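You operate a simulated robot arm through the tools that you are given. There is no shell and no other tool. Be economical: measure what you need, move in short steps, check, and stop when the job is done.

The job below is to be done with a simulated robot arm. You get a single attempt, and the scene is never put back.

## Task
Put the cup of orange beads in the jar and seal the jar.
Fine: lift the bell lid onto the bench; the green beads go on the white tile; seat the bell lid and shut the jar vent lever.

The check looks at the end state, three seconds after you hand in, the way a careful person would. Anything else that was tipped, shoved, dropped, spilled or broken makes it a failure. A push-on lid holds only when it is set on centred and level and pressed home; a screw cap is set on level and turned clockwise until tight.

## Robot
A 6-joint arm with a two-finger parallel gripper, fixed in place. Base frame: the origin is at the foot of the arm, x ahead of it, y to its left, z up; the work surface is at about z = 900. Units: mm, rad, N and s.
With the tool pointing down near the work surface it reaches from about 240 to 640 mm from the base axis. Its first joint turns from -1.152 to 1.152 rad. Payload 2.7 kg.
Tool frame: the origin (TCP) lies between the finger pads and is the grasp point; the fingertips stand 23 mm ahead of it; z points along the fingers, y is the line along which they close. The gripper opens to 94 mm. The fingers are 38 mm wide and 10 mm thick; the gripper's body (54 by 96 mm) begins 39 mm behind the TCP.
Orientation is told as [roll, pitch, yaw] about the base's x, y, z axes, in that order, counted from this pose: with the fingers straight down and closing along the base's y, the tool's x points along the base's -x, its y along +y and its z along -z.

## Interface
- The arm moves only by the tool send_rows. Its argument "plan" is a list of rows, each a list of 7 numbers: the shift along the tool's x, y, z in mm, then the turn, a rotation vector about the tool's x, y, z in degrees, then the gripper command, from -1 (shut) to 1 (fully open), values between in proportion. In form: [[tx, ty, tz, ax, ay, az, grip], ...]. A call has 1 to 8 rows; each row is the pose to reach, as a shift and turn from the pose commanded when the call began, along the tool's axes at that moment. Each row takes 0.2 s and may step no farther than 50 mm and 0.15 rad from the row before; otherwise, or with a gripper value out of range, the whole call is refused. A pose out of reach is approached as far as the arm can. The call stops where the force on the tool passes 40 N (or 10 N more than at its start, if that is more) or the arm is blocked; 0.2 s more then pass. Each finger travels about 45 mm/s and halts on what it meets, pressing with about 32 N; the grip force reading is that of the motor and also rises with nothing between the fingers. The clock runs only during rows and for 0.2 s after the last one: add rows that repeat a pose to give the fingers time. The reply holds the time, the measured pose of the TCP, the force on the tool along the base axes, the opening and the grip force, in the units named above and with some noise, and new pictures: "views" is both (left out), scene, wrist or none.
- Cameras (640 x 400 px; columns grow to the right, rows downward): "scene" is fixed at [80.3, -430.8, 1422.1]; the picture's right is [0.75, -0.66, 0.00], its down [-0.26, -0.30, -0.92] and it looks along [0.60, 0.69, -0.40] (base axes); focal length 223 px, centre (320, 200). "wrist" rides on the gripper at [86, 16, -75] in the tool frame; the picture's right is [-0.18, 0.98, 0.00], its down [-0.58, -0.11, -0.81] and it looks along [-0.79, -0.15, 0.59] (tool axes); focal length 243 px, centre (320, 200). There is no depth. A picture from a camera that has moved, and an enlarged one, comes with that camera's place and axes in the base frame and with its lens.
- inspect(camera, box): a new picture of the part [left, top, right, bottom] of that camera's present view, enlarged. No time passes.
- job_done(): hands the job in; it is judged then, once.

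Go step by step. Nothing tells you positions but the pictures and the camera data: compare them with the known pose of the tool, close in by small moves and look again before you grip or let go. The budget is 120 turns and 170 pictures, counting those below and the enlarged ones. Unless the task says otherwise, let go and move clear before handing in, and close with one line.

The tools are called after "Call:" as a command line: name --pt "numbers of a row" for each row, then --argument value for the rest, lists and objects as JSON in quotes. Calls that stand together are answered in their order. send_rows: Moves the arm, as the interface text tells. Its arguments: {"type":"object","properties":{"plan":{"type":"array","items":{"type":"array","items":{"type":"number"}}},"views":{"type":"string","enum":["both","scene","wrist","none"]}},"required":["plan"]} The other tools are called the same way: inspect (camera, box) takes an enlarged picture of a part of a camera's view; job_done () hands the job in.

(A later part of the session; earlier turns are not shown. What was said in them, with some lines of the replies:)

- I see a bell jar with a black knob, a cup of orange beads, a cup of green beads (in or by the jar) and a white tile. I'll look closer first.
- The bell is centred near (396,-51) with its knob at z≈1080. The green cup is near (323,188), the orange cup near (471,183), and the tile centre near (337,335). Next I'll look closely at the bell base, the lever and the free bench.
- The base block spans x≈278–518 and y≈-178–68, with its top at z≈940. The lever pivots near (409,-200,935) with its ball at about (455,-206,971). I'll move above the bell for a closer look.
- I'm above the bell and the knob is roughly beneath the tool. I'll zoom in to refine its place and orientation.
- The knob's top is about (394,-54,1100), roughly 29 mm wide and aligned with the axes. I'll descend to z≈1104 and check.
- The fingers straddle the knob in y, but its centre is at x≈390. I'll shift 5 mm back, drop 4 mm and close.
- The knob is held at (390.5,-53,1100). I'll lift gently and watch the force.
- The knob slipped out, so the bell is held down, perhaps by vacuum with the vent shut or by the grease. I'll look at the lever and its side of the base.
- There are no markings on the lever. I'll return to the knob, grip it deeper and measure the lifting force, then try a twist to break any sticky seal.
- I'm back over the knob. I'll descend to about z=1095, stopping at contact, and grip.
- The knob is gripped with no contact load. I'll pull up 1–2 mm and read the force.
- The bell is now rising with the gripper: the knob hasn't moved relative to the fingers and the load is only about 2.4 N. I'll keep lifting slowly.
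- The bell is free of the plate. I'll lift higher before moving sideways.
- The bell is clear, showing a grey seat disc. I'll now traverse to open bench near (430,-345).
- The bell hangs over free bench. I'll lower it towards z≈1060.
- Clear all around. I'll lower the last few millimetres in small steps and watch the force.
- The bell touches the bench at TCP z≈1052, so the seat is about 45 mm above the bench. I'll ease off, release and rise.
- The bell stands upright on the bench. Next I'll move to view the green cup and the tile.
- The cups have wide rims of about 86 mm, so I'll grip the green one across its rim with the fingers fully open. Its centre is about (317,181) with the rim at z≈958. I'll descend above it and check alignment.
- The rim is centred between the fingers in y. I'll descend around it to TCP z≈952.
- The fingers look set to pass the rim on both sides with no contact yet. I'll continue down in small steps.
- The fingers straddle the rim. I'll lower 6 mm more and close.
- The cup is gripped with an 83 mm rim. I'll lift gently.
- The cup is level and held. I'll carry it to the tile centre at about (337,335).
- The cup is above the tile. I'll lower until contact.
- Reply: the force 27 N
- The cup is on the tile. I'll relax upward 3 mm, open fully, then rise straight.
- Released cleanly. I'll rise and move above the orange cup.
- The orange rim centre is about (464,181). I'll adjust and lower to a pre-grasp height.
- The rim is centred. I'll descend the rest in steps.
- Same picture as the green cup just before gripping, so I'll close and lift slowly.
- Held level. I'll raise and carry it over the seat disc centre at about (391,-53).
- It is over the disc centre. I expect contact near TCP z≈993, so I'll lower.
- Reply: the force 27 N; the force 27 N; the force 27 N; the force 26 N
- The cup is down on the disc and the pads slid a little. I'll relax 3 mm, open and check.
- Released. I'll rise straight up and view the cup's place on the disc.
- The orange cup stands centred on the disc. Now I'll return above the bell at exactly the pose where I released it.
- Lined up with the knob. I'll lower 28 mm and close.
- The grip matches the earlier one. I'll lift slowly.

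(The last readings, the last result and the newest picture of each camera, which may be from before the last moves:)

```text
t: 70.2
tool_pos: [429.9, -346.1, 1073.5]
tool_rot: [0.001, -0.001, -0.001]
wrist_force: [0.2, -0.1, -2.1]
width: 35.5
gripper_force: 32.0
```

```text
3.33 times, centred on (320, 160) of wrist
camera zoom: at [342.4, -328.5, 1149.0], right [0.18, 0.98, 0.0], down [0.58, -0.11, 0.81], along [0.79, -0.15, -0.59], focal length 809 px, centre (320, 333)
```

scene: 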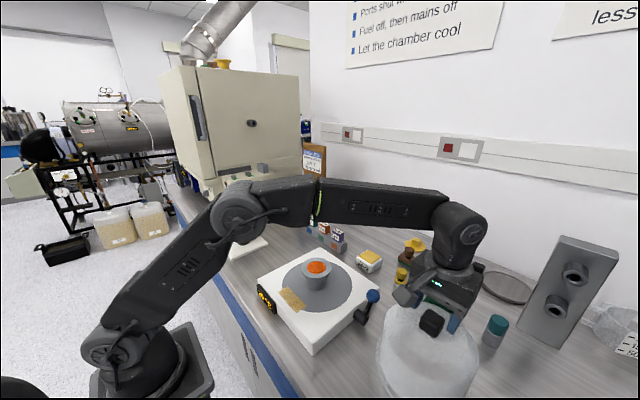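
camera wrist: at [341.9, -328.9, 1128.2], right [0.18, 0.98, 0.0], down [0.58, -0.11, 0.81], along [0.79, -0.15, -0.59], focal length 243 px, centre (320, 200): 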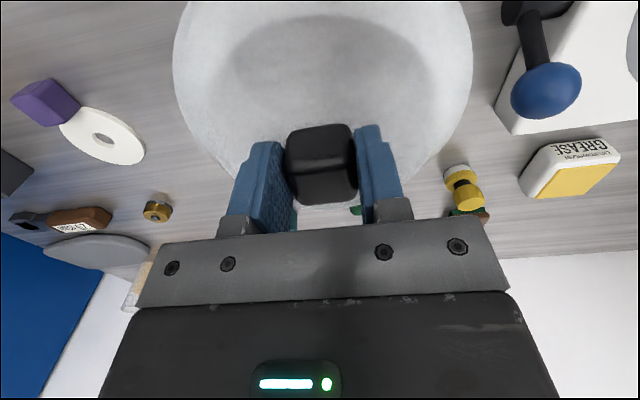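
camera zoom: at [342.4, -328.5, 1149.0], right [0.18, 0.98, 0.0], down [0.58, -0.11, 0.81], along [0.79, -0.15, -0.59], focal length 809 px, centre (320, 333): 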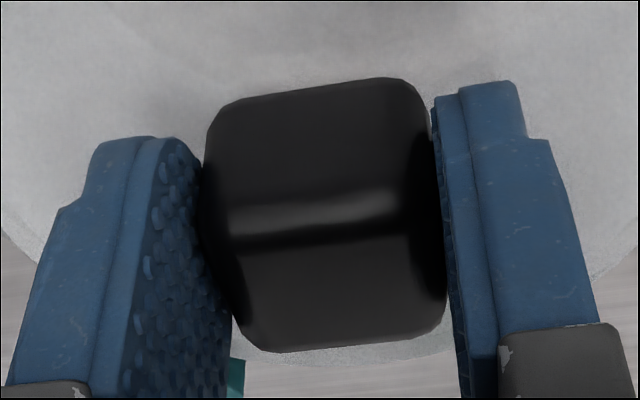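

Held. I'll raise it well above the cup and lever.

Call:
send_rows --pt "0 0 -6 0 0 0 -1" --pt "0 0 -18 0 0 0 -1" --pt "0 0 -36 0 0 0 -1" --pt "0 0 -58 0 0 0 -1" --pt "0 0 -80 0 0 0 -1" --pt "0 0 -100 0 0 0 -1" --pt "0 0 -115 0 0 0 -1" --pt "0 0 -120 0 0 0 -1" --views "none"

Call:
send_rows --pt "1 6 0 0 0 0 -1" --pt "3 18 0 0 0 0 -1" --pt "5 36 0 0 0 0 -1" --pt "8 58 0 0 0 0 -1" --pt "11 82 0 0 0 0 -1" --pt "14 106 0 0 0 0 -1" --pt "17 128 0 0 0 0 -1" --pt "19 146 0 0 0 0 -1" --views "none"

Call:
send_rows --pt "2 18 0 0 0 0 -1" --pt "5 38 0 0 0 0 -1" --pt "8 60 0 0 0 0 -1" --pt "11 84 0 0 0 0 -1" --pt "14 108 0 0 0 0 -1" --pt "17 130 0 0 0 0 -1" --pt "19 142 0 0 0 0 -1" --pt "20 146 0 0 0 0 -1"

Call:
inspect --camera "scene" --box '[240, 190, 400, 320]'

```text
t: 72.0
tool_pos: [429.2, -345.0, 1194.2]
tool_rot: [-0.001, 0.001, 0.0]
wrist_force: [-0.2, -0.6, -2.3]
width: 35.8
gripper_force: 31.9
```

```text
t: 73.8
tool_pos: [410.1, -198.4, 1193.1]
tool_rot: [0.0, 0.0, 0.0]
wrist_force: [0.1, 0.4, -2.1]
width: 35.5
gripper_force: 32.2
```

```text
t: 75.6
tool_pos: [390.8, -52.3, 1193.8]
tool_rot: [0.0, 0.0, 0.001]
wrist_force: [-0.2, -0.7, -1.5]
width: 35.3
gripper_force: 32.1
camera wrist: at [303.2, -36.7, 1268.7], right [0.18, 0.98, 0.0], down [0.58, -0.11, 0.81], along [0.79, -0.15, -0.59], focal length 243 px, centre (320, 200)
```

scene: 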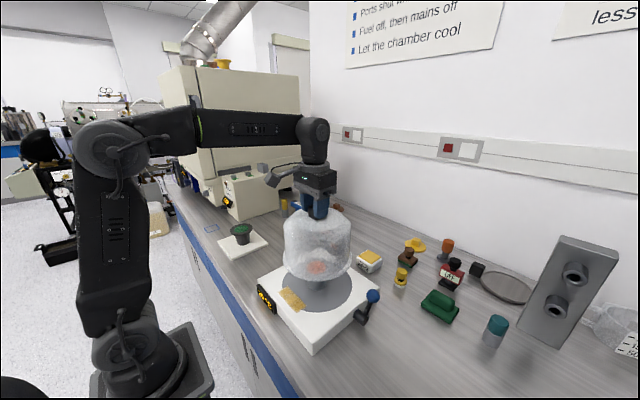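
wrist: 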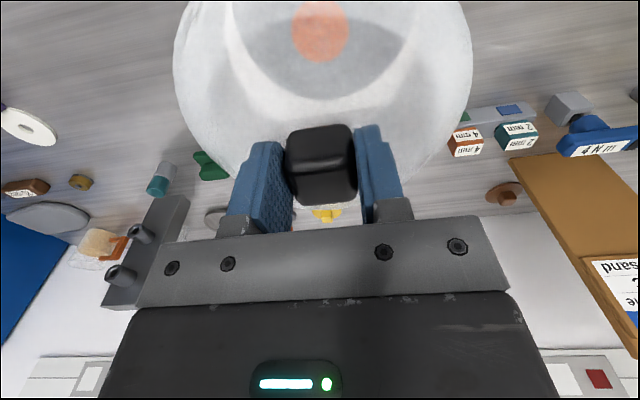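

```text
3.08 times, centred on (320, 255) of scene
camera zoom: at [80.3, -430.8, 1422.1], right [0.75, -0.66, 0.0], down [-0.26, -0.3, -0.92], along [0.6, 0.69, -0.4], focal length 687 px, centre (320, 31)
```

zoom: 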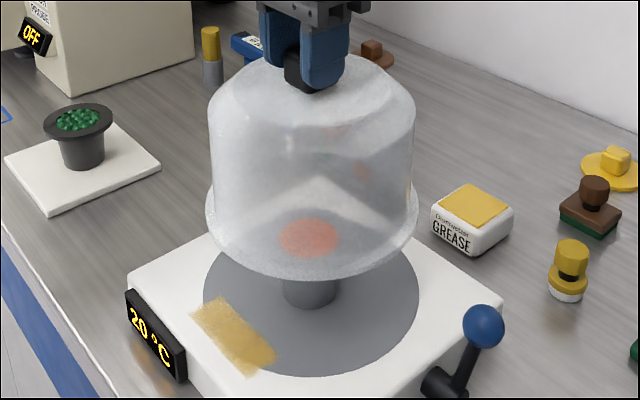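

The pose matches the original seated x and y. I'll lower over the cup.

Call:
send_rows --pt "0 0 8 0 0 0 -1" --pt "0 0 22 0 0 0 -1" --pt "0 0 38 0 0 0 -1" --pt "0 0 55 0 0 0 -1" --pt "0 0 70 0 0 0 -1" --pt "0 0 82 0 0 0 -1" --pt "0 0 88 0 0 0 -1" --pt "0 0 90 0 0 0 -1"

Call:
inspect --camera "scene" --box '[240, 210, 400, 330]'

```text
t: 77.4
tool_pos: [391.1, -53.1, 1103.4]
tool_rot: [0.0, 0.001, 0.001]
wrist_force: [1.0, 0.1, -1.4]
width: 35.5
gripper_force: 31.8
camera wrist: at [303.4, -37.0, 1178.5], right [0.18, 0.98, 0.0], down [0.58, -0.11, 0.81], along [0.79, -0.15, -0.59], focal length 243 px, centre (320, 200)
```

scene: 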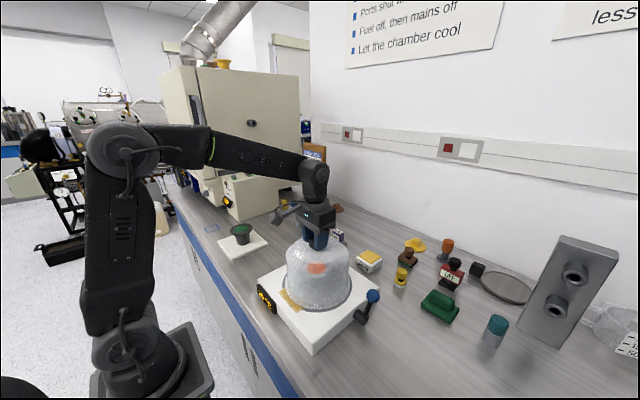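
wrist: 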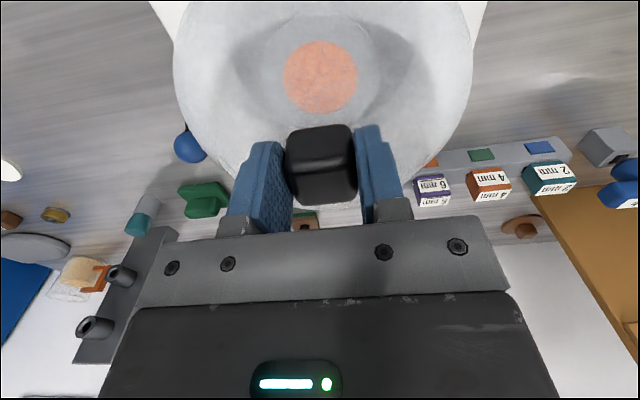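

```text
3.33 times, centred on (320, 270) of scene
camera zoom: at [80.3, -430.8, 1422.1], right [0.75, -0.66, 0.0], down [-0.26, -0.3, -0.92], along [0.6, 0.69, -0.4], focal length 744 px, centre (320, -33)
```

zoom: 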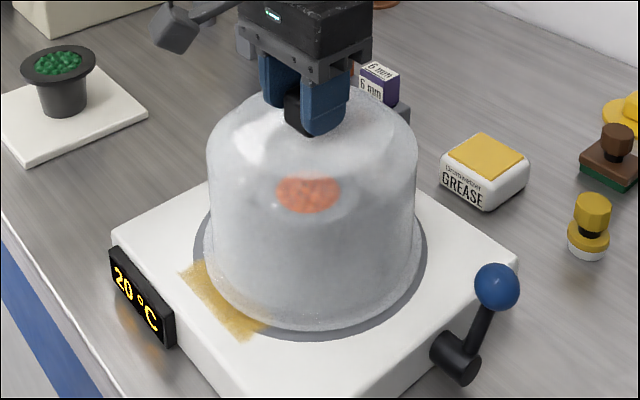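

Well centred with the cup inside. I'll lower the last millimetres to contact.

Call:
send_rows --pt "0 0 1 0 0 0 -1" --pt "0 0 3 0 0 0 -1" --pt "0 0 5 0 0 0 -1" --pt "0 0 5 0 0 0 -1" --views "none"

Call:
send_rows --pt "0 0 1 0 0 0 -1" --pt "0 0 2 0 0 0 -1" --pt "0 0 2 0 0 0 -1" --views "none"

```text
t: 78.4
tool_pos: [391.1, -53.3, 1098.4]
tool_rot: [0.001, -0.001, -0.002]
wrist_force: [0.0, -0.5, -1.9]
width: 35.7
gripper_force: 31.8
```

```text
t: 79.2
tool_pos: [391.1, -52.0, 1097.4]
tool_rot: [0.0, -0.003, 0.002]
wrist_force: [-2.1, -0.2, 17.9]
width: 35.7
gripper_force: 32.3
```

Contact at the original seat height. I'll press a bit more firmly.

Call:
send_rows --pt "0 0 1 0 0 0 -1" --pt "0 0 2 0 0 0 -1" --pt "0 0 2 0 0 0 -1" --views "none"

Call:
send_rows --pt "0 0 1 0 0 0 -1" --pt "0 0 2 0 0 0 -1" --pt "0 0 2 0 0 0 -1" --views "scene"

Call:
inspect --camera "scene" --box '[240, 220, 400, 320]'

```text
t: 80.0
tool_pos: [392.4, -54.5, 1095.2]
tool_rot: [0.0, -0.003, 0.001]
wrist_force: [0.0, 0.9, 23.2]
width: 36.1
gripper_force: 32.6
```

```text
t: 80.8
tool_pos: [390.7, -52.7, 1094.2]
tool_rot: [-0.001, -0.003, 0.001]
wrist_force: [2.2, 2.4, 23.6]
width: 35.7
gripper_force: 32.0
```

scene: 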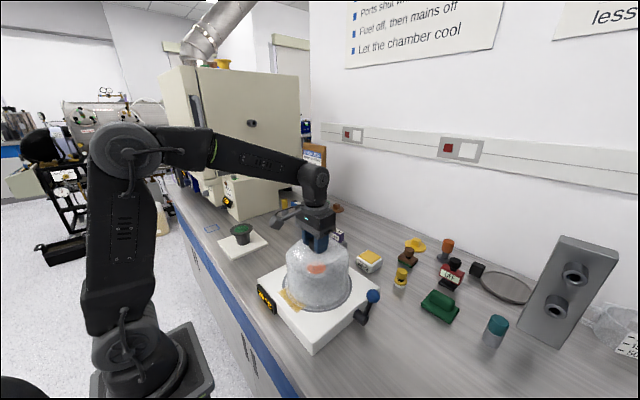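

```text
4.00 times, centred on (320, 270) of scene
camera zoom: at [80.0, -430.7, 1422.1], right [0.75, -0.66, 0.0], down [-0.26, -0.3, -0.92], along [0.6, 0.69, -0.4], focal length 893 px, centre (320, -80)
```

zoom: 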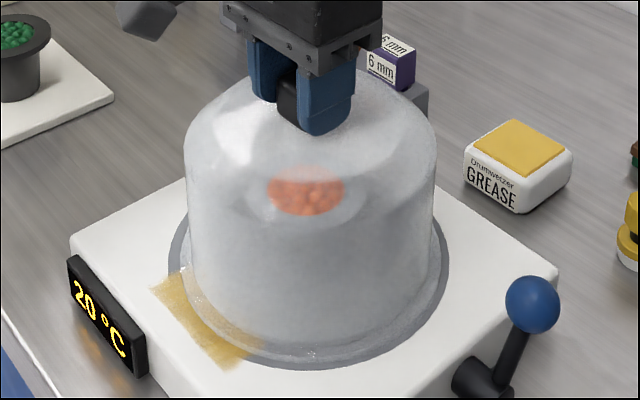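

The bell sits just as it did originally; the grip slips at about 23 N. I'll release, close the fingers above the knob and press its top down.

Call:
send_rows --pt "0 0 -2.5 0 0 0 -1" --pt "0 0 -2.5 0 0 0 0.2" --pt "0 0 -2.5 0 0 0 0.2" --pt "0 0 -20 0 0 0 0.2" --pt "0 0 -45 0 0 0 0.2" --pt "0 0 -45 0 0 0 -1" --pt "0 0 -45 0 0 0 -1" --pt "0 0 -45 0 0 0 -1" --views "wrist"

Call:
send_rows --pt "1 0 0 0 0 0 -1" --pt "1 0 0 0 0 0 -1" --views "scene"

Call:
inspect --camera "scene" --box '[280, 200, 360, 260]'

```text
t: 82.6
tool_pos: [390.6, -53.8, 1139.3]
tool_rot: [-0.001, -0.002, 0.0]
wrist_force: [-0.4, -0.7, -0.1]
width: 0.0
gripper_force: 15.3
camera wrist: at [303.0, -36.9, 1213.4], right [0.18, 0.98, 0.0], down [0.58, -0.11, 0.81], along [0.79, -0.15, -0.59], focal length 243 px, centre (320, 200)
```

wrist: 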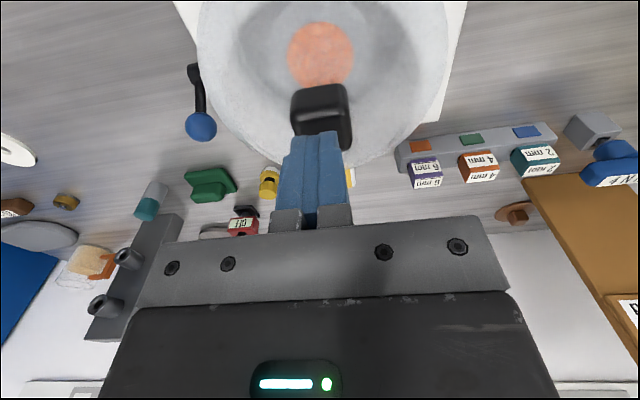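

```text
t: 83.2
tool_pos: [389.6, -53.7, 1137.9]
tool_rot: [0.0, 0.001, 0.001]
wrist_force: [0.2, -0.2, 0.4]
width: 0.1
gripper_force: 32.0
```

scene: 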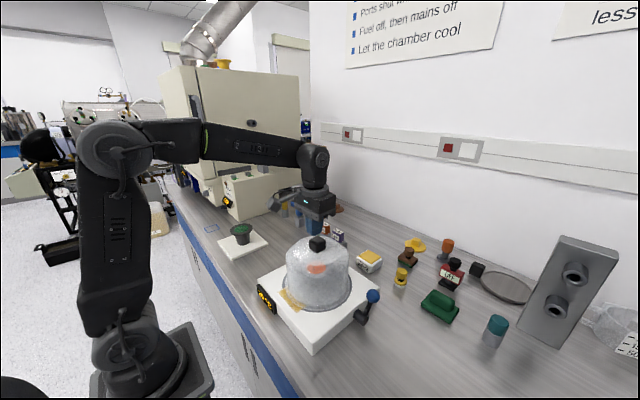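

```text
6.67 times, centred on (320, 230) of scene
camera zoom: at [80.3, -430.8, 1422.1], right [0.75, -0.66, 0.0], down [-0.26, -0.3, -0.92], along [0.6, 0.69, -0.4], focal length 1489 px, centre (320, 0)
```

zoom: 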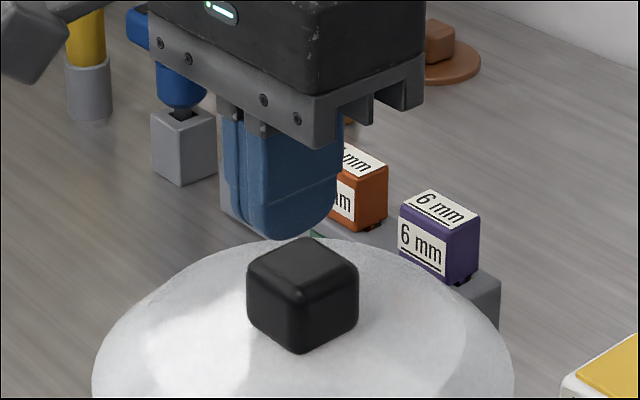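

The closed fingers are directly over the knob. I'll press down until about 35–40 N.

Call:
send_rows --pt "0 0 8 0 0 0 -1" --pt "0 0 12 0 0 0 -1" --pt "0 0 14 0 0 0 -1" --pt "0 0 16 0 0 0 -1" --views "none"

Call:
send_rows --pt "0 0 1 0 0 0 -1" --pt "0 0 2 0 0 0 -1" --pt "0 0 3 0 0 0 -1" --pt "0 0 4 0 0 0 -1" --pt "0 0 5 0 0 0 -1" --pt "0 0 6 0 0 0 -1" --views "scene"

```text
t: 84.2
tool_pos: [389.6, -53.1, 1121.2]
tool_rot: [0.0, -0.001, -0.001]
wrist_force: [0.2, 0.0, -0.5]
width: 0.0
gripper_force: 32.0
```

```text
t: 85.6
tool_pos: [390.4, -53.6, 1119.0]
tool_rot: [-0.001, -0.006, 0.002]
wrist_force: [-7.9, 4.5, 31.6]
width: 0.2
gripper_force: 32.0
```

scene: 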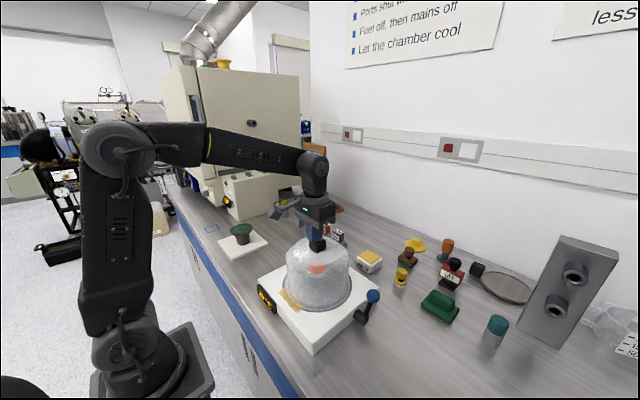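

Call:
send_rows --pt "0 0 0.7 0 0 0 -1" --pt "0 0 1.2 0 0 0 -1" --pt "0 0 1.2 0 0 0 -1" --views "none"

Call:
send_rows --pt "0 0 -6 0 0 0 -1" --pt "0 0 -30 0 0 0 -1" --pt "0 0 -70 0 0 0 -1" --views "none"

Call:
inspect --camera "scene" --box '[240, 220, 400, 320]'

```text
t: 86.1
tool_pos: [391.4, -54.0, 1118.6]
tool_rot: [-0.002, -0.009, 0.002]
wrist_force: [0.6, -0.4, 4.1]
width: 0.1
gripper_force: 32.5
stopped in row 2: the force on the tool passed its limit (the readings are from after the stop); the commanded pose is now the measured one
```

```text
t: 86.9
tool_pos: [390.1, -52.8, 1188.7]
tool_rot: [0.0, -0.007, 0.0]
wrist_force: [0.3, -0.6, -0.3]
width: 0.3
gripper_force: 32.3
```

```text
4.00 times, centred on (320, 270) of scene
camera zoom: at [80.3, -430.8, 1422.1], right [0.75, -0.66, 0.0], down [-0.26, -0.3, -0.92], along [0.6, 0.69, -0.4], focal length 893 px, centre (320, -80)
```

zoom: 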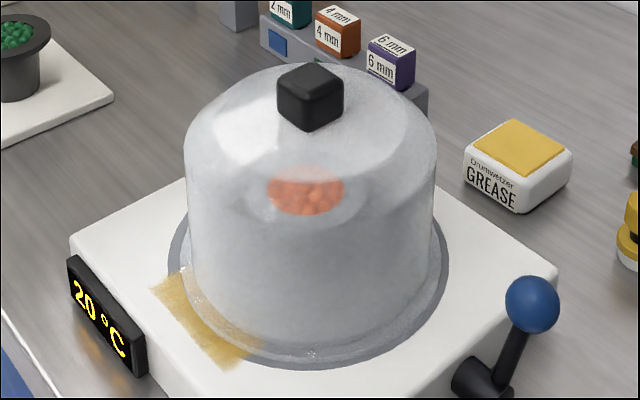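

The bell is down. I'll check how well it is centred on the disc by its rim gap all around.

Call:
inspect --camera "scene" --box '[275, 260, 355, 315]'

Call:
inspect --camera "wrist" --box '[160, 0, 480, 200]'

```text
7.27 times, centred on (315, 288) of scene
camera zoom: at [80.3, -430.8, 1422.1], right [0.75, -0.66, 0.0], down [-0.26, -0.3, -0.92], along [0.6, 0.69, -0.4], focal length 1624 px, centre (356, -436)
```

zoom: 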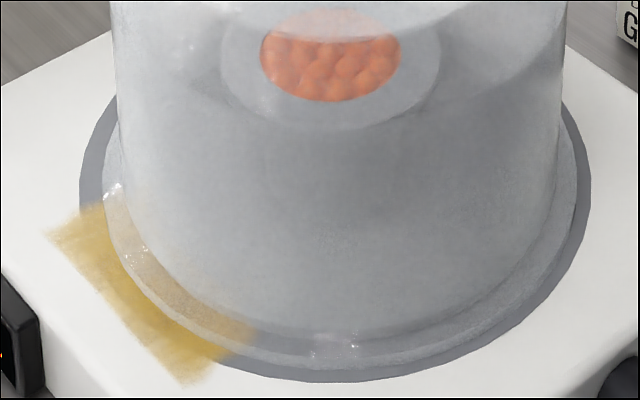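

```text
2.00 times, centred on (320, 100) of wrist
camera zoom: at [302.0, -36.7, 1262.7], right [0.18, 0.98, 0.0], down [0.58, -0.11, 0.81], along [0.8, -0.15, -0.59], focal length 485 px, centre (320, 400)
```

zoom: 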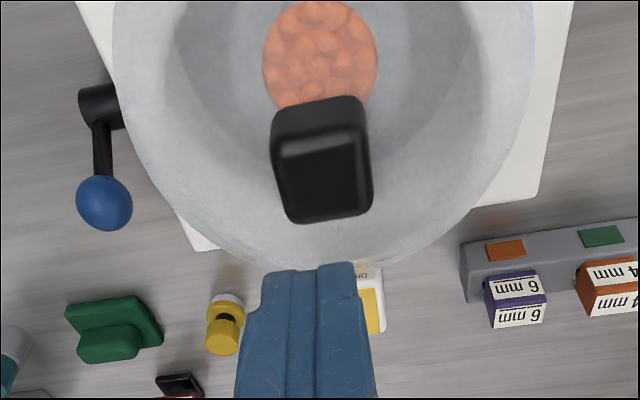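

The bell sits about 1.9 mm off-centre, towards -y. I'll regrip, lift slightly and re-centre it, first levelling the small tool tilt left by the press.

Call:
send_rows --pt "0 0 0 0 0.4 0 0.1" --pt "0 0 0 0 0.4 0 0.1" --pt "0 0 40 0 0.4 0 0.1" --pt "0 0 70 0 0.4 0 0.1" --pt "0 0 70 0 0.4 0 0.1" --views "wrist"

```text
t: 88.1
tool_pos: [390.4, -54.4, 1119.7]
tool_rot: [0.0, -0.001, 0.004]
wrist_force: [-0.4, -0.6, -0.1]
width: 52.0
gripper_force: 0.1
camera wrist: at [302.6, -37.0, 1193.6], right [0.18, 0.98, 0.0], down [0.58, -0.11, 0.81], along [0.79, -0.15, -0.59], focal length 243 px, centre (320, 200)
```

wrist: 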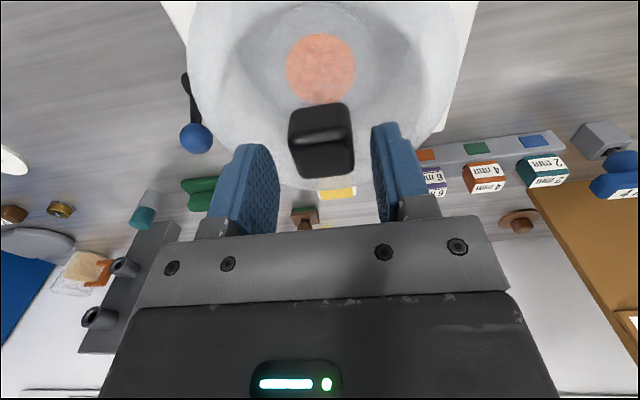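

Call:
send_rows --pt "0 0 10 0 0 0 0.1" --pt "0 0 18 0 0 0 0.1" --pt "0 0 21 0 0 0 0.1" --pt "0 0 21 0 0 0 -0.5" --pt "0 0 21 0 0 0 -1" --pt "0 0 21 0 0 0 -1" --views "none"

Call:
send_rows --pt "0 0 -1 0 0 0 -1" --pt "0 0 -2 0 0 0 -1" --pt "0 0 -4 0 0 0 -1" --pt "0 0 -6 0 0 0 -1" --pt "0 0 -6 0 0 0 -1" --views "none"

Call:
inspect --camera "scene" --box '[275, 260, 355, 315]'

```text
t: 89.5
tool_pos: [391.7, -53.8, 1099.1]
tool_rot: [0.001, 0.0, 0.001]
wrist_force: [-0.3, 0.3, -0.1]
width: 35.9
gripper_force: 32.1
```

```text
t: 90.7
tool_pos: [391.1, -54.4, 1103.4]
tool_rot: [-0.001, 0.001, 0.002]
wrist_force: [0.4, -0.1, -2.6]
width: 35.5
gripper_force: 31.8
```

```text
7.27 times, centred on (315, 288) of scene
camera zoom: at [80.3, -430.8, 1422.1], right [0.75, -0.66, 0.0], down [-0.26, -0.3, -0.92], along [0.6, 0.69, -0.4], focal length 1624 px, centre (356, -436)
```

zoom: 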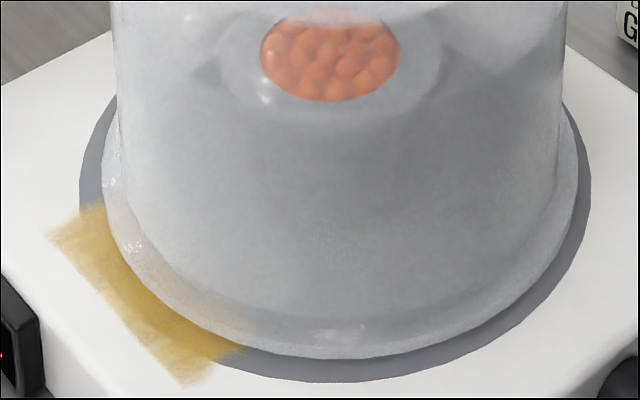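

It lifted freely. I'll shift it by (-0.7,+1.8) mm and lower again.

Call:
send_rows --pt "0.7 1.8 0 0 0 0 -1" --pt "0.7 1.8 0 0 0 0 -1" --pt "0.7 1.8 3 0 0 0 -1" --pt "0.7 1.8 5 0 0 0 -1" --pt "0.7 1.8 6 0 0 0 -1" --pt "0.7 1.8 7 0 0 0 -1" --pt "0.7 1.8 8 0 0 0 -1" --pt "0.7 1.8 8 0 0 0 -1" --views "none"

Call:
inspect --camera "scene" --box '[275, 260, 355, 315]'

```text
t: 92.5
tool_pos: [390.4, -52.0, 1096.9]
tool_rot: [-0.003, -0.005, 0.002]
wrist_force: [-6.0, 0.6, 22.4]
width: 36.0
gripper_force: 31.9
```

```text
7.27 times, centred on (315, 288) of scene
camera zoom: at [79.8, -430.7, 1422.1], right [0.75, -0.66, 0.0], down [-0.26, -0.3, -0.92], along [0.6, 0.69, -0.4], focal length 1624 px, centre (356, -436)
```

zoom: 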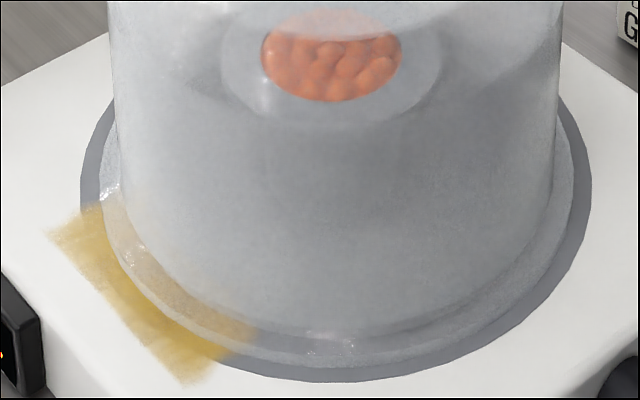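

Gaps are now even. I'll release, rise, close the fingers and press the knob again.

Call:
send_rows --pt "0 0 -2 0 0 0 -1" --pt "0 0 -2 0 0 0 0.2" --pt "0 0 -2 0 0 0 0.2" --pt "0 0 -20 0 0 0 0.2" --pt "0 0 -42 0 0 0 0.2" --pt "0 0 -42 0 0 0 -1" --pt "0 0 -42 0 0 0 -1" --pt "0 0 -42 0 0 0 -1" --views "none"

Call:
send_rows --pt "1 0 5 0 0 0 -1" --pt "1 0 10 0 0 0 -1" --pt "1 0 13 0 0 0 -1" --pt "1 0 15 0 0 0 -1" --pt "1 0 17 0 0 0 -1" --pt "1 0 19 0 0 0 -1" --pt "1 0 20 0 0 0 -1" --pt "1 0 21 0 0 0 -1" --views "scene"

```text
t: 94.3
tool_pos: [390.9, -51.7, 1137.8]
tool_rot: [0.001, -0.001, 0.003]
wrist_force: [-0.3, -0.1, -0.3]
width: 0.0
gripper_force: 15.0
```

```text
t: 96.1
tool_pos: [388.6, -50.2, 1119.1]
tool_rot: [-0.002, -0.004, 0.002]
wrist_force: [-7.6, 1.9, 23.5]
width: 0.4
gripper_force: 32.0
```

scene: 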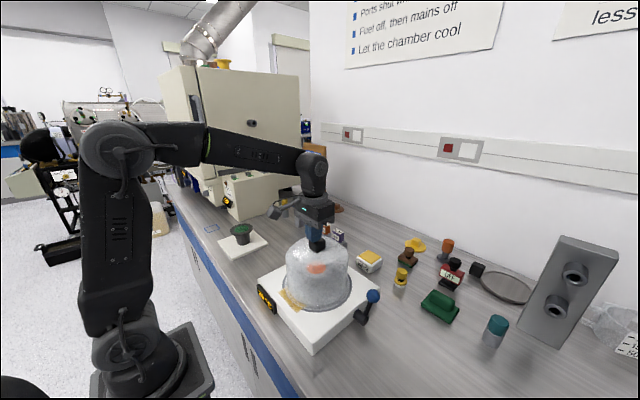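

Call:
send_rows --pt "0 0 1 0 0 0 -1" --pt "0 0 1.8 0 0 0 -1" --pt "0 0 1.8 0 0 0 -1" --views "none"

Call:
send_rows --pt "0 0 -6 0 0 0 -1" --pt "0 0 -30 0 0 0 -1" --pt "0 0 -70 0 0 0 -1" --views "none"

Call:
inspect --camera "scene" --box '[275, 260, 355, 315]'

Call:
inspect --camera "scene" --box '[240, 220, 400, 320]'

```text
t: 96.6
tool_pos: [389.5, -52.5, 1119.9]
tool_rot: [-0.002, -0.008, 0.0]
wrist_force: [0.3, 1.2, 2.6]
width: 0.0
gripper_force: 31.6
stopped in row 2: the force on the tool passed its limit (the readings are from after the stop); the commanded pose is now the measured one
```

```text
t: 97.4
tool_pos: [389.1, -51.8, 1190.5]
tool_rot: [-0.002, -0.008, 0.001]
wrist_force: [-0.2, -0.3, -0.3]
width: 0.0
gripper_force: 32.0
```

```text
7.27 times, centred on (315, 288) of scene
camera zoom: at [80.3, -430.8, 1422.1], right [0.75, -0.66, 0.0], down [-0.26, -0.3, -0.92], along [0.6, 0.69, -0.4], focal length 1624 px, centre (356, -436)
```

zoom: 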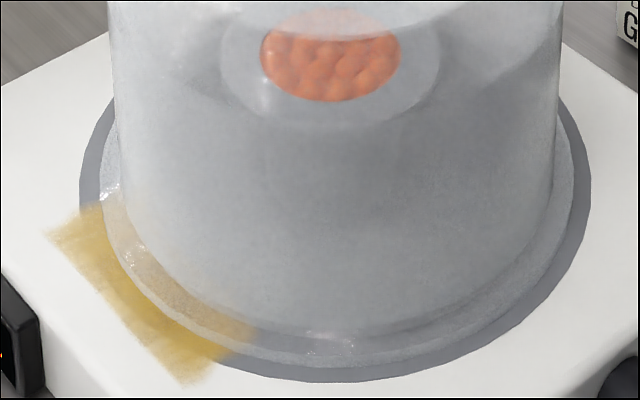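

```text
4.00 times, centred on (320, 270) of scene
camera zoom: at [80.3, -430.8, 1422.1], right [0.75, -0.66, 0.0], down [-0.26, -0.3, -0.92], along [0.6, 0.69, -0.4], focal length 893 px, centre (320, -80)
```

zoom: 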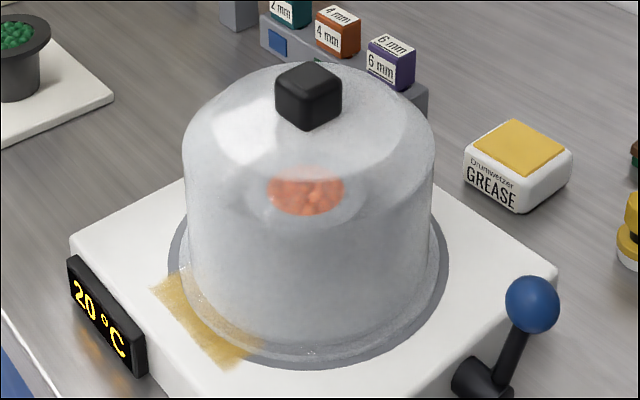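

The bell is seated centred and pressed home. Next is the lever: I'll move above it for a close view, fingers closed.

Call:
send_rows --pt "-8 -40 0 0 0.45 0 -1" --pt "-16 -80 0 0 0.45 0 -1" --pt "-26 -120 10 0 0.45 0 -1" --pt "-36 -154 30 0 0.45 0 -1" --pt "-46 -154 65 0 0.45 0 -1" --pt "-56 -154 100 0 0.45 0 -1" --pt "-56 -154 100 0 0.45 0 -1"

Call:
inspect --camera "wrist" --box '[240, 0, 400, 120]'

Call:
inspect --camera "scene" --box '[320, 260, 420, 330]'

```text
t: 99.0
tool_pos: [445.7, -205.8, 1088.8]
tool_rot: [-0.002, 0.0, 0.0]
wrist_force: [-0.1, 0.0, 0.8]
width: 0.0
gripper_force: 31.8
camera wrist: at [358.2, -189.6, 1163.4], right [0.18, 0.98, 0.0], down [0.58, -0.11, 0.81], along [0.79, -0.15, -0.59], focal length 243 px, centre (320, 200)
```

scene: 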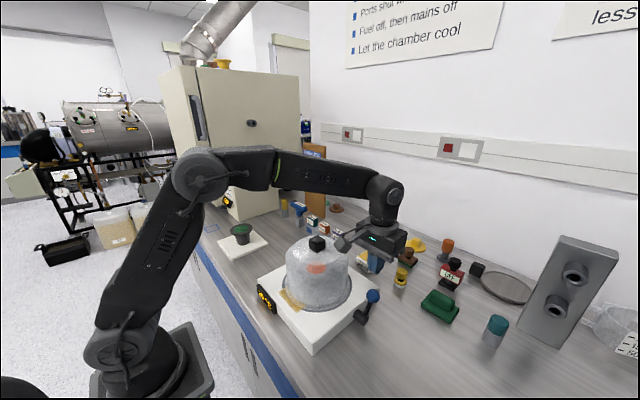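
wrist: 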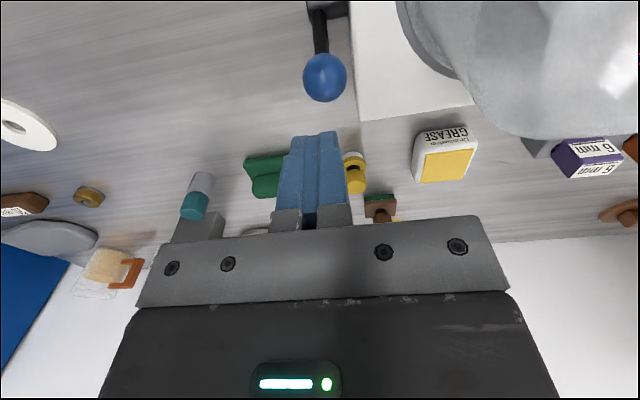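

```text
3.33 times, centred on (320, 60) of wrist
camera zoom: at [358.2, -189.6, 1163.4], right [0.18, 0.98, 0.0], down [0.58, -0.11, 0.81], along [0.79, -0.15, -0.59], focal length 809 px, centre (320, 667)
```

zoom: 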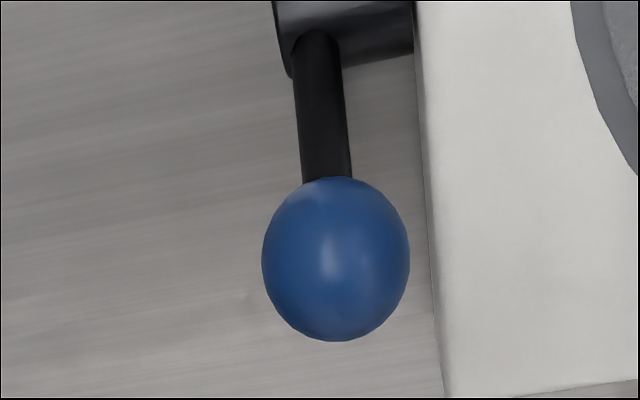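

```text
5.71 times, centred on (370, 295) of scene
camera zoom: at [80.3, -430.8, 1422.1], right [0.75, -0.66, 0.0], down [-0.26, -0.3, -0.92], along [0.6, 0.69, -0.4], focal length 1276 px, centre (34, -343)
```

zoom: 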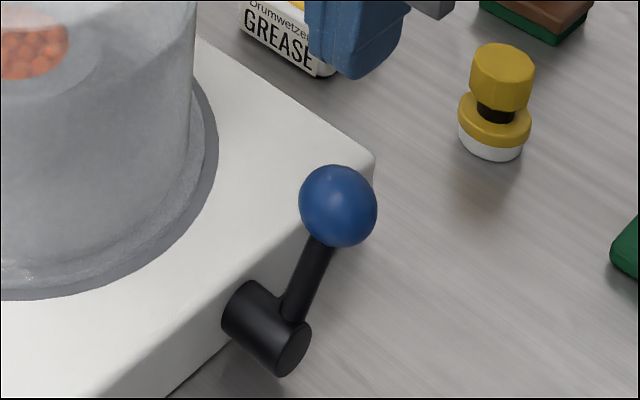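

The ball is at about (455,-204,973) with radius 17.5. The hub is near (417,-205,926), so the lever tilts about 40° from vertical towards +x. I'll try pushing gently from the far side towards -x to see whether it moves freely.

Call:
send_rows --pt "-25 1 0 0 0 0 -1" --pt "-54 1 0 0 0 0 -1" --pt "-54 1 40 0 0 0 -1" --pt "-54 1 80 0 0 0 -1" --pt "-54 1 110 0 0 0 -1" --pt "-54 1 110 0 0 0 -1"

Call:
inspect --camera "scene" --box '[320, 240, 420, 320]'

```text
t: 100.4
tool_pos: [498.3, -205.3, 977.7]
tool_rot: [-0.003, 0.0, 0.003]
wrist_force: [0.0, 0.0, 0.8]
width: 0.4
gripper_force: 31.7
camera wrist: at [411.5, -188.1, 1052.7], right [0.18, 0.98, 0.0], down [0.58, -0.11, 0.81], along [0.79, -0.15, -0.59], focal length 243 px, centre (320, 200)
```

scene: 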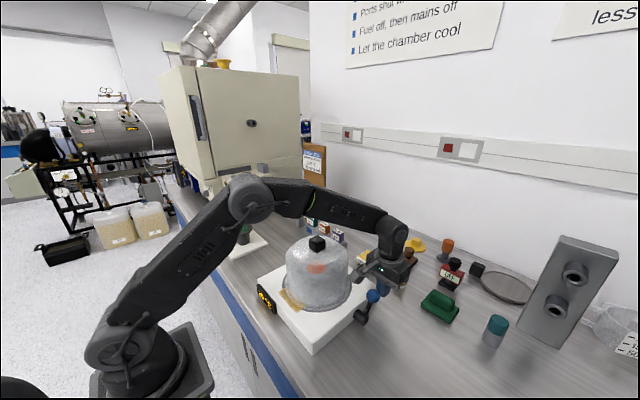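
wrist: 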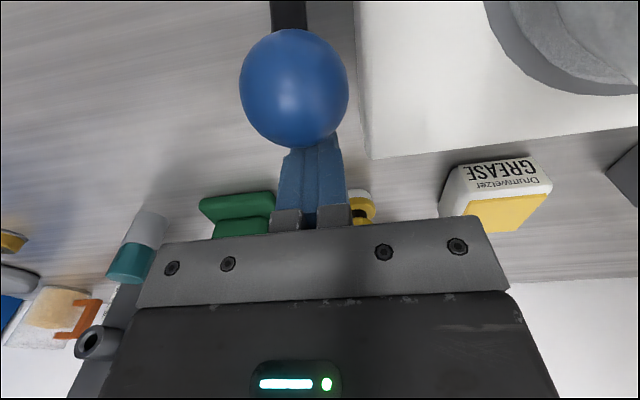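

```text
5.00 times, centred on (370, 280) of scene
camera zoom: at [80.3, -430.8, 1422.1], right [0.75, -0.66, 0.0], down [-0.26, -0.3, -0.92], along [0.6, 0.69, -0.4], focal length 1117 px, centre (70, -200)
```

zoom: 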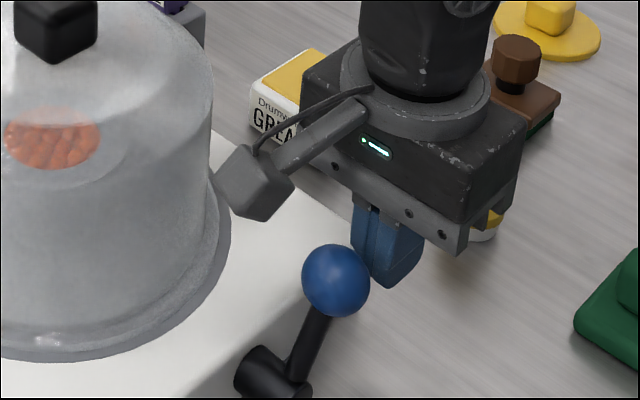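

The fingers stand just beyond the ball, and the camera arm is clear of the bell. I'll push gently towards -x.

Call:
send_rows --pt "3 0 0 0 0 0 -1" --pt "6 0 0 0 0 0 -1" --pt "9 0 0 0 0 0 -1" --pt "11 0 0 0 0 0 -1" --pt "13 0 0 0 0 0 -1" --views "none"

Call:
inspect --camera "scene" --box '[320, 240, 420, 320]'

```text
t: 101.6
tool_pos: [486.4, -205.2, 979.1]
tool_rot: [-0.002, 0.0, 0.003]
wrist_force: [2.3, 1.2, 1.6]
width: 0.0
gripper_force: 31.5
```

```text
5.00 times, centred on (370, 280) of scene
camera zoom: at [80.3, -430.7, 1422.1], right [0.75, -0.66, 0.0], down [-0.26, -0.3, -0.92], along [0.6, 0.69, -0.4], focal length 1117 px, centre (70, -200)
```

zoom: 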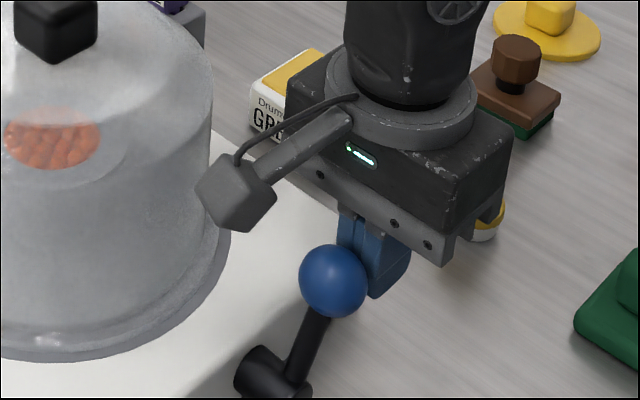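

The ball has started to yield at about 2 N. I'll continue a little to confirm.

Call:
send_rows --pt "3 0 0 0 0 0 -1" --pt "6 0 0 0 0 0 -1" --pt "9 0 0 0 0 0 -1" --pt "12 0 0 0 0 0 -1" --views "none"

Call:
inspect --camera "scene" --box '[320, 240, 420, 320]'

```text
t: 102.6
tool_pos: [475.0, -205.9, 979.5]
tool_rot: [-0.001, 0.0, 0.0]
wrist_force: [0.6, 0.7, 0.7]
width: 0.0
gripper_force: 32.1
```

```text
5.00 times, centred on (370, 280) of scene
camera zoom: at [80.3, -430.8, 1422.1], right [0.75, -0.66, 0.0], down [-0.26, -0.3, -0.92], along [0.6, 0.69, -0.4], focal length 1117 px, centre (70, -200)
```

zoom: 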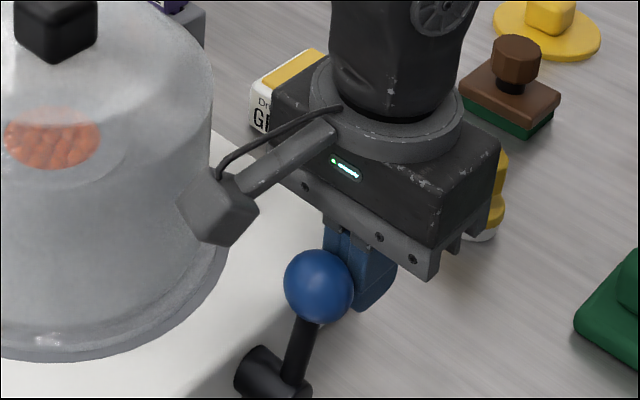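

The lever swings freely towards -x. I'll keep pushing along the arc, watching the force.

Call:
send_rows --pt "4 0 0 0 0 0 -1" --pt "8 0 0 0 0 0 -1" --pt "12 0 0 0 0 0 -1" --pt "16 0 0 0 0 0 -1" --pt "20 0 0 0 0 0 -1" --pt "24 0 0 0 0 0 -1" --pt "28 0 0 0 0 0 -1" --pt "32 0 0 0 0 0 -1" --views "none"

Call:
inspect --camera "scene" --box '[310, 240, 410, 330]'

```text
t: 104.4
tool_pos: [441.6, -204.9, 978.7]
tool_rot: [-0.004, 0.0, 0.001]
wrist_force: [0.9, 0.5, 0.5]
width: 0.0
gripper_force: 32.1
```

```text
4.44 times, centred on (360, 285) of scene
camera zoom: at [80.3, -430.8, 1422.1], right [0.75, -0.66, 0.0], down [-0.26, -0.3, -0.92], along [0.6, 0.69, -0.4], focal length 993 px, centre (142, -178)
```

zoom: 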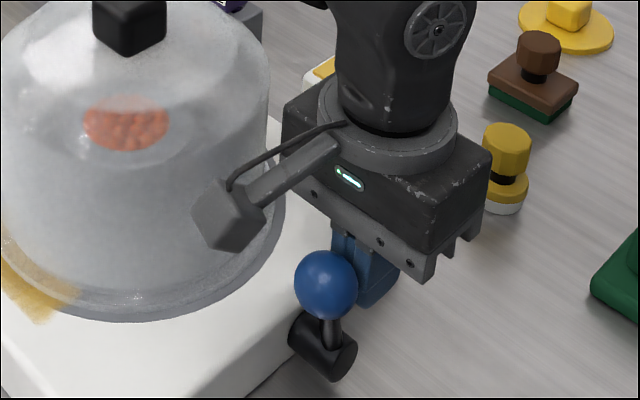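

Past vertical and still free. Continuing.

Call:
send_rows --pt "4 0 0 0 0 0 -1" --pt "8 0 0 0 0 0 -1" --pt "12 0 0 0 0 0 -1" --pt "15 0 0 0 0 0 -1" --pt "18 0 0 0 0 0 -1" --views "none"

Call:
inspect --camera "scene" --box '[300, 240, 400, 330]'

```text
t: 105.6
tool_pos: [426.4, -205.2, 980.7]
tool_rot: [-0.003, -0.006, 0.001]
wrist_force: [12.0, 0.8, 1.1]
width: 0.0
gripper_force: 31.8
```

```text
4.44 times, centred on (350, 285) of scene
camera zoom: at [80.6, -430.8, 1422.0], right [0.75, -0.66, 0.0], down [-0.26, -0.3, -0.92], along [0.6, 0.69, -0.4], focal length 993 px, centre (187, -178)
```

zoom: 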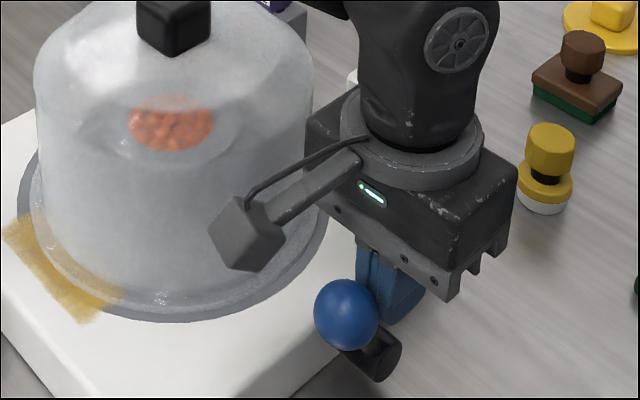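

Resistance of 12 N now, likely the stop. I'll press slightly more to confirm.

Call:
send_rows --pt "2 0 0 0 0 0 -1" --pt "4 0 0 0 0 0 -1" --views "none"

Call:
inspect --camera "scene" --box '[300, 240, 400, 330]'

```text
t: 106.2
tool_pos: [425.1, -204.6, 981.1]
tool_rot: [-0.006, -0.014, 0.002]
wrist_force: [33.8, 3.4, 4.0]
width: 0.2
gripper_force: 31.9
```

```text
4.44 times, centred on (350, 285) of scene
camera zoom: at [81.2, -430.7, 1422.0], right [0.75, -0.66, 0.0], down [-0.26, -0.3, -0.92], along [0.6, 0.69, -0.4], focal length 993 px, centre (187, -178)
```

zoom: 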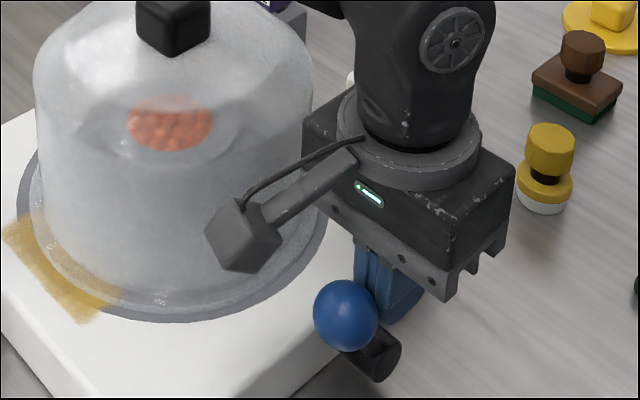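

That is a hard stop, so the lever is at its shut end. I'll back off, rise clear and check everything.

Call:
send_rows --pt "-10 0 0 0 0 0 -1" --pt "-30 0 0 0 0 0 -1" --pt "-40 0 -30 0 0 0 -1" --pt "-40 0 -75 0 0 0 -1" --pt "-40 -20 -120 0 0 0 -1" --pt "-40 -60 -150 0 0 0 -1" --pt "-40 -105 -170 0 0 0 -1"

Call:
inspect --camera "scene" --box '[270, 230, 410, 330]'

Call:
inspect --camera "scene" --box '[200, 190, 340, 280]'

Call:
inspect --camera "scene" --box '[275, 260, 355, 315]'

```text
t: 107.8
tool_pos: [460.4, -309.2, 1149.0]
tool_rot: [-0.004, 0.002, 0.001]
wrist_force: [0.4, 0.1, 0.7]
width: 0.0
gripper_force: 32.0
camera wrist: at [372.8, -293.3, 1224.1], right [0.18, 0.98, 0.0], down [0.58, -0.11, 0.81], along [0.79, -0.15, -0.59], focal length 243 px, centre (320, 200)
```

scene: 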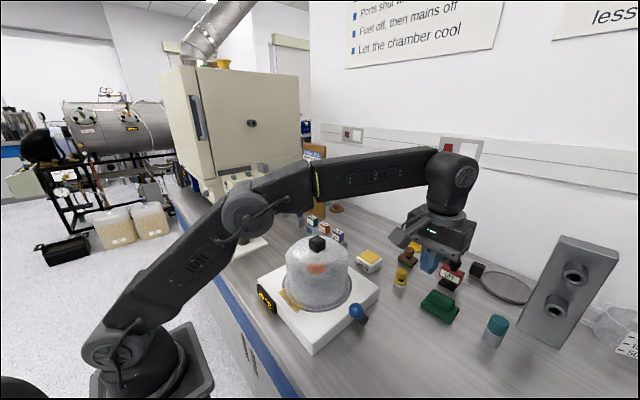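
wrist: 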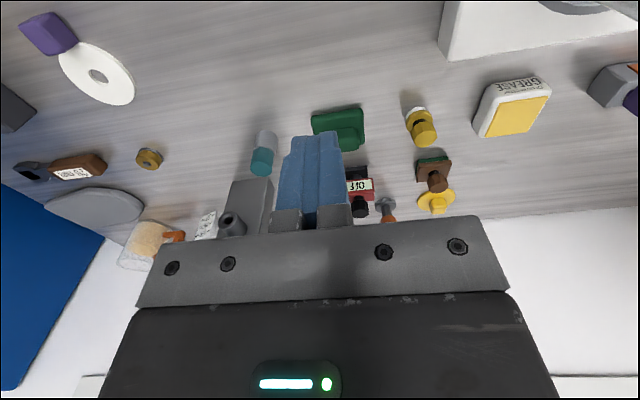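

```text
4.00 times, centred on (340, 280) of scene
camera zoom: at [80.3, -430.7, 1422.1], right [0.75, -0.66, 0.0], down [-0.26, -0.3, -0.92], along [0.6, 0.69, -0.4], focal length 893 px, centre (240, -120)
```

zoom: 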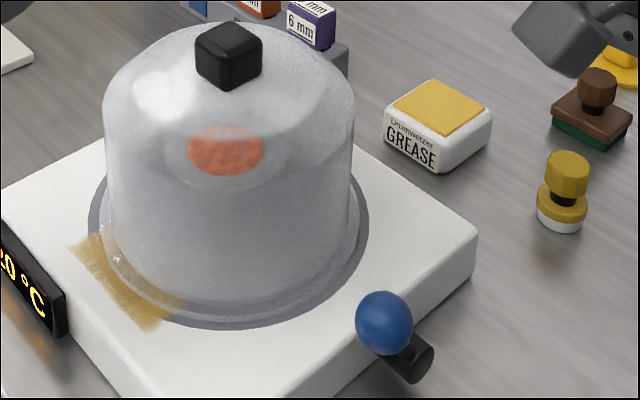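

```text
4.44 times, centred on (270, 235) of scene
camera zoom: at [80.3, -430.7, 1422.1], right [0.75, -0.66, 0.0], down [-0.26, -0.3, -0.92], along [0.6, 0.69, -0.4], focal length 993 px, centre (542, 44)
```

zoom: 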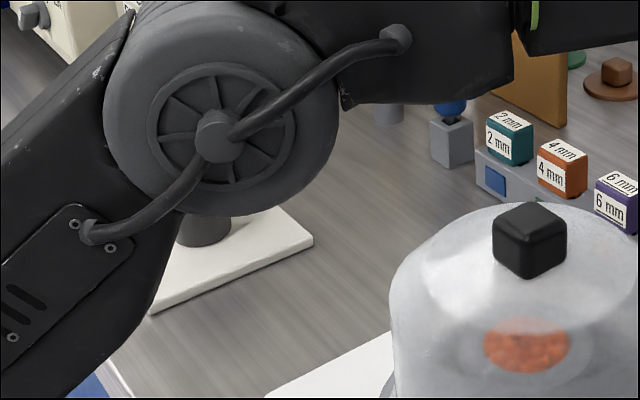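

```text
7.27 times, centred on (315, 288) of scene
camera zoom: at [80.3, -430.7, 1422.1], right [0.75, -0.66, 0.0], down [-0.26, -0.3, -0.92], along [0.6, 0.69, -0.4], focal length 1624 px, centre (356, -436)
```

zoom: 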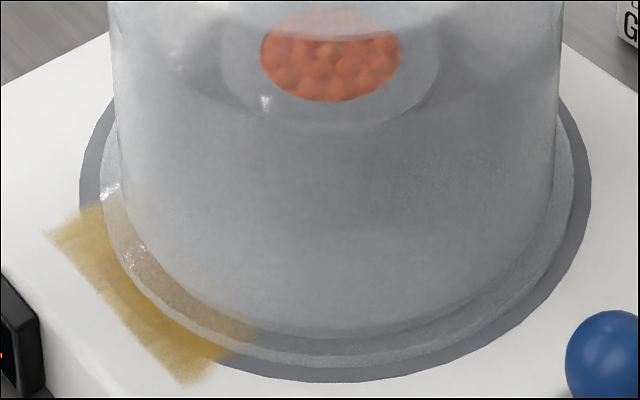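

Lever is at its stop and the bell is centred. I'll check the base display once.

Call:
inspect --camera "scene" --box '[245, 275, 305, 325]'

Call:
inspect --camera "scene" --box '[340, 290, 390, 330]'

```text
8.00 times, centred on (275, 300) of scene
camera zoom: at [80.3, -430.7, 1422.1], right [0.75, -0.66, 0.0], down [-0.26, -0.3, -0.92], along [0.6, 0.69, -0.4], focal length 1787 px, centre (680, -600)
```

zoom: 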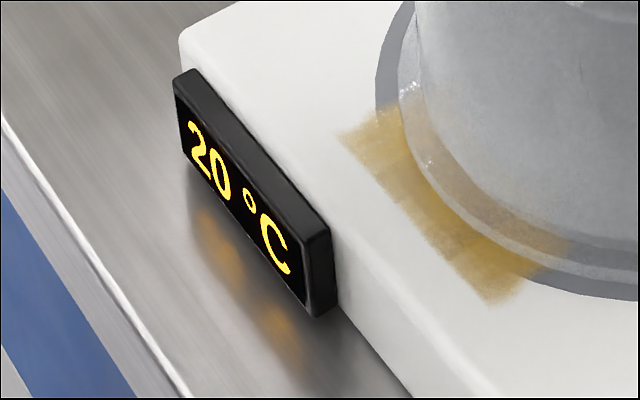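

```text
10.00 times, centred on (365, 310) of scene
camera zoom: at [80.3, -430.7, 1422.1], right [0.75, -0.66, 0.0], down [-0.26, -0.3, -0.92], along [0.6, 0.69, -0.4], focal length 2233 px, centre (-130, -900)
```

zoom: 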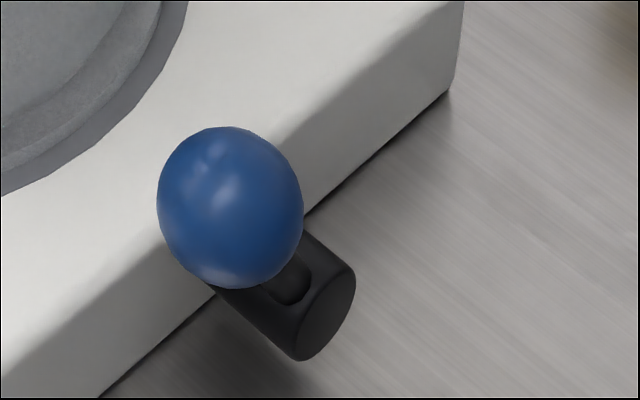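

Everything is in its end state: the orange cup is under the centred, pressed bell, the lever is at its far stop, and the green cup is on the tile. The arm is clear.

Call:
job_done

```text
The job is handed in.
```

I've handed the job in: the orange-bead cup is in the jar, the bell lid is seated centred and pressed down, and the green-bead cup is on the white tile. I took the vent lever as shut because I swung it from its starting side to the opposite hard stop; nothing on it marks which way is shut.
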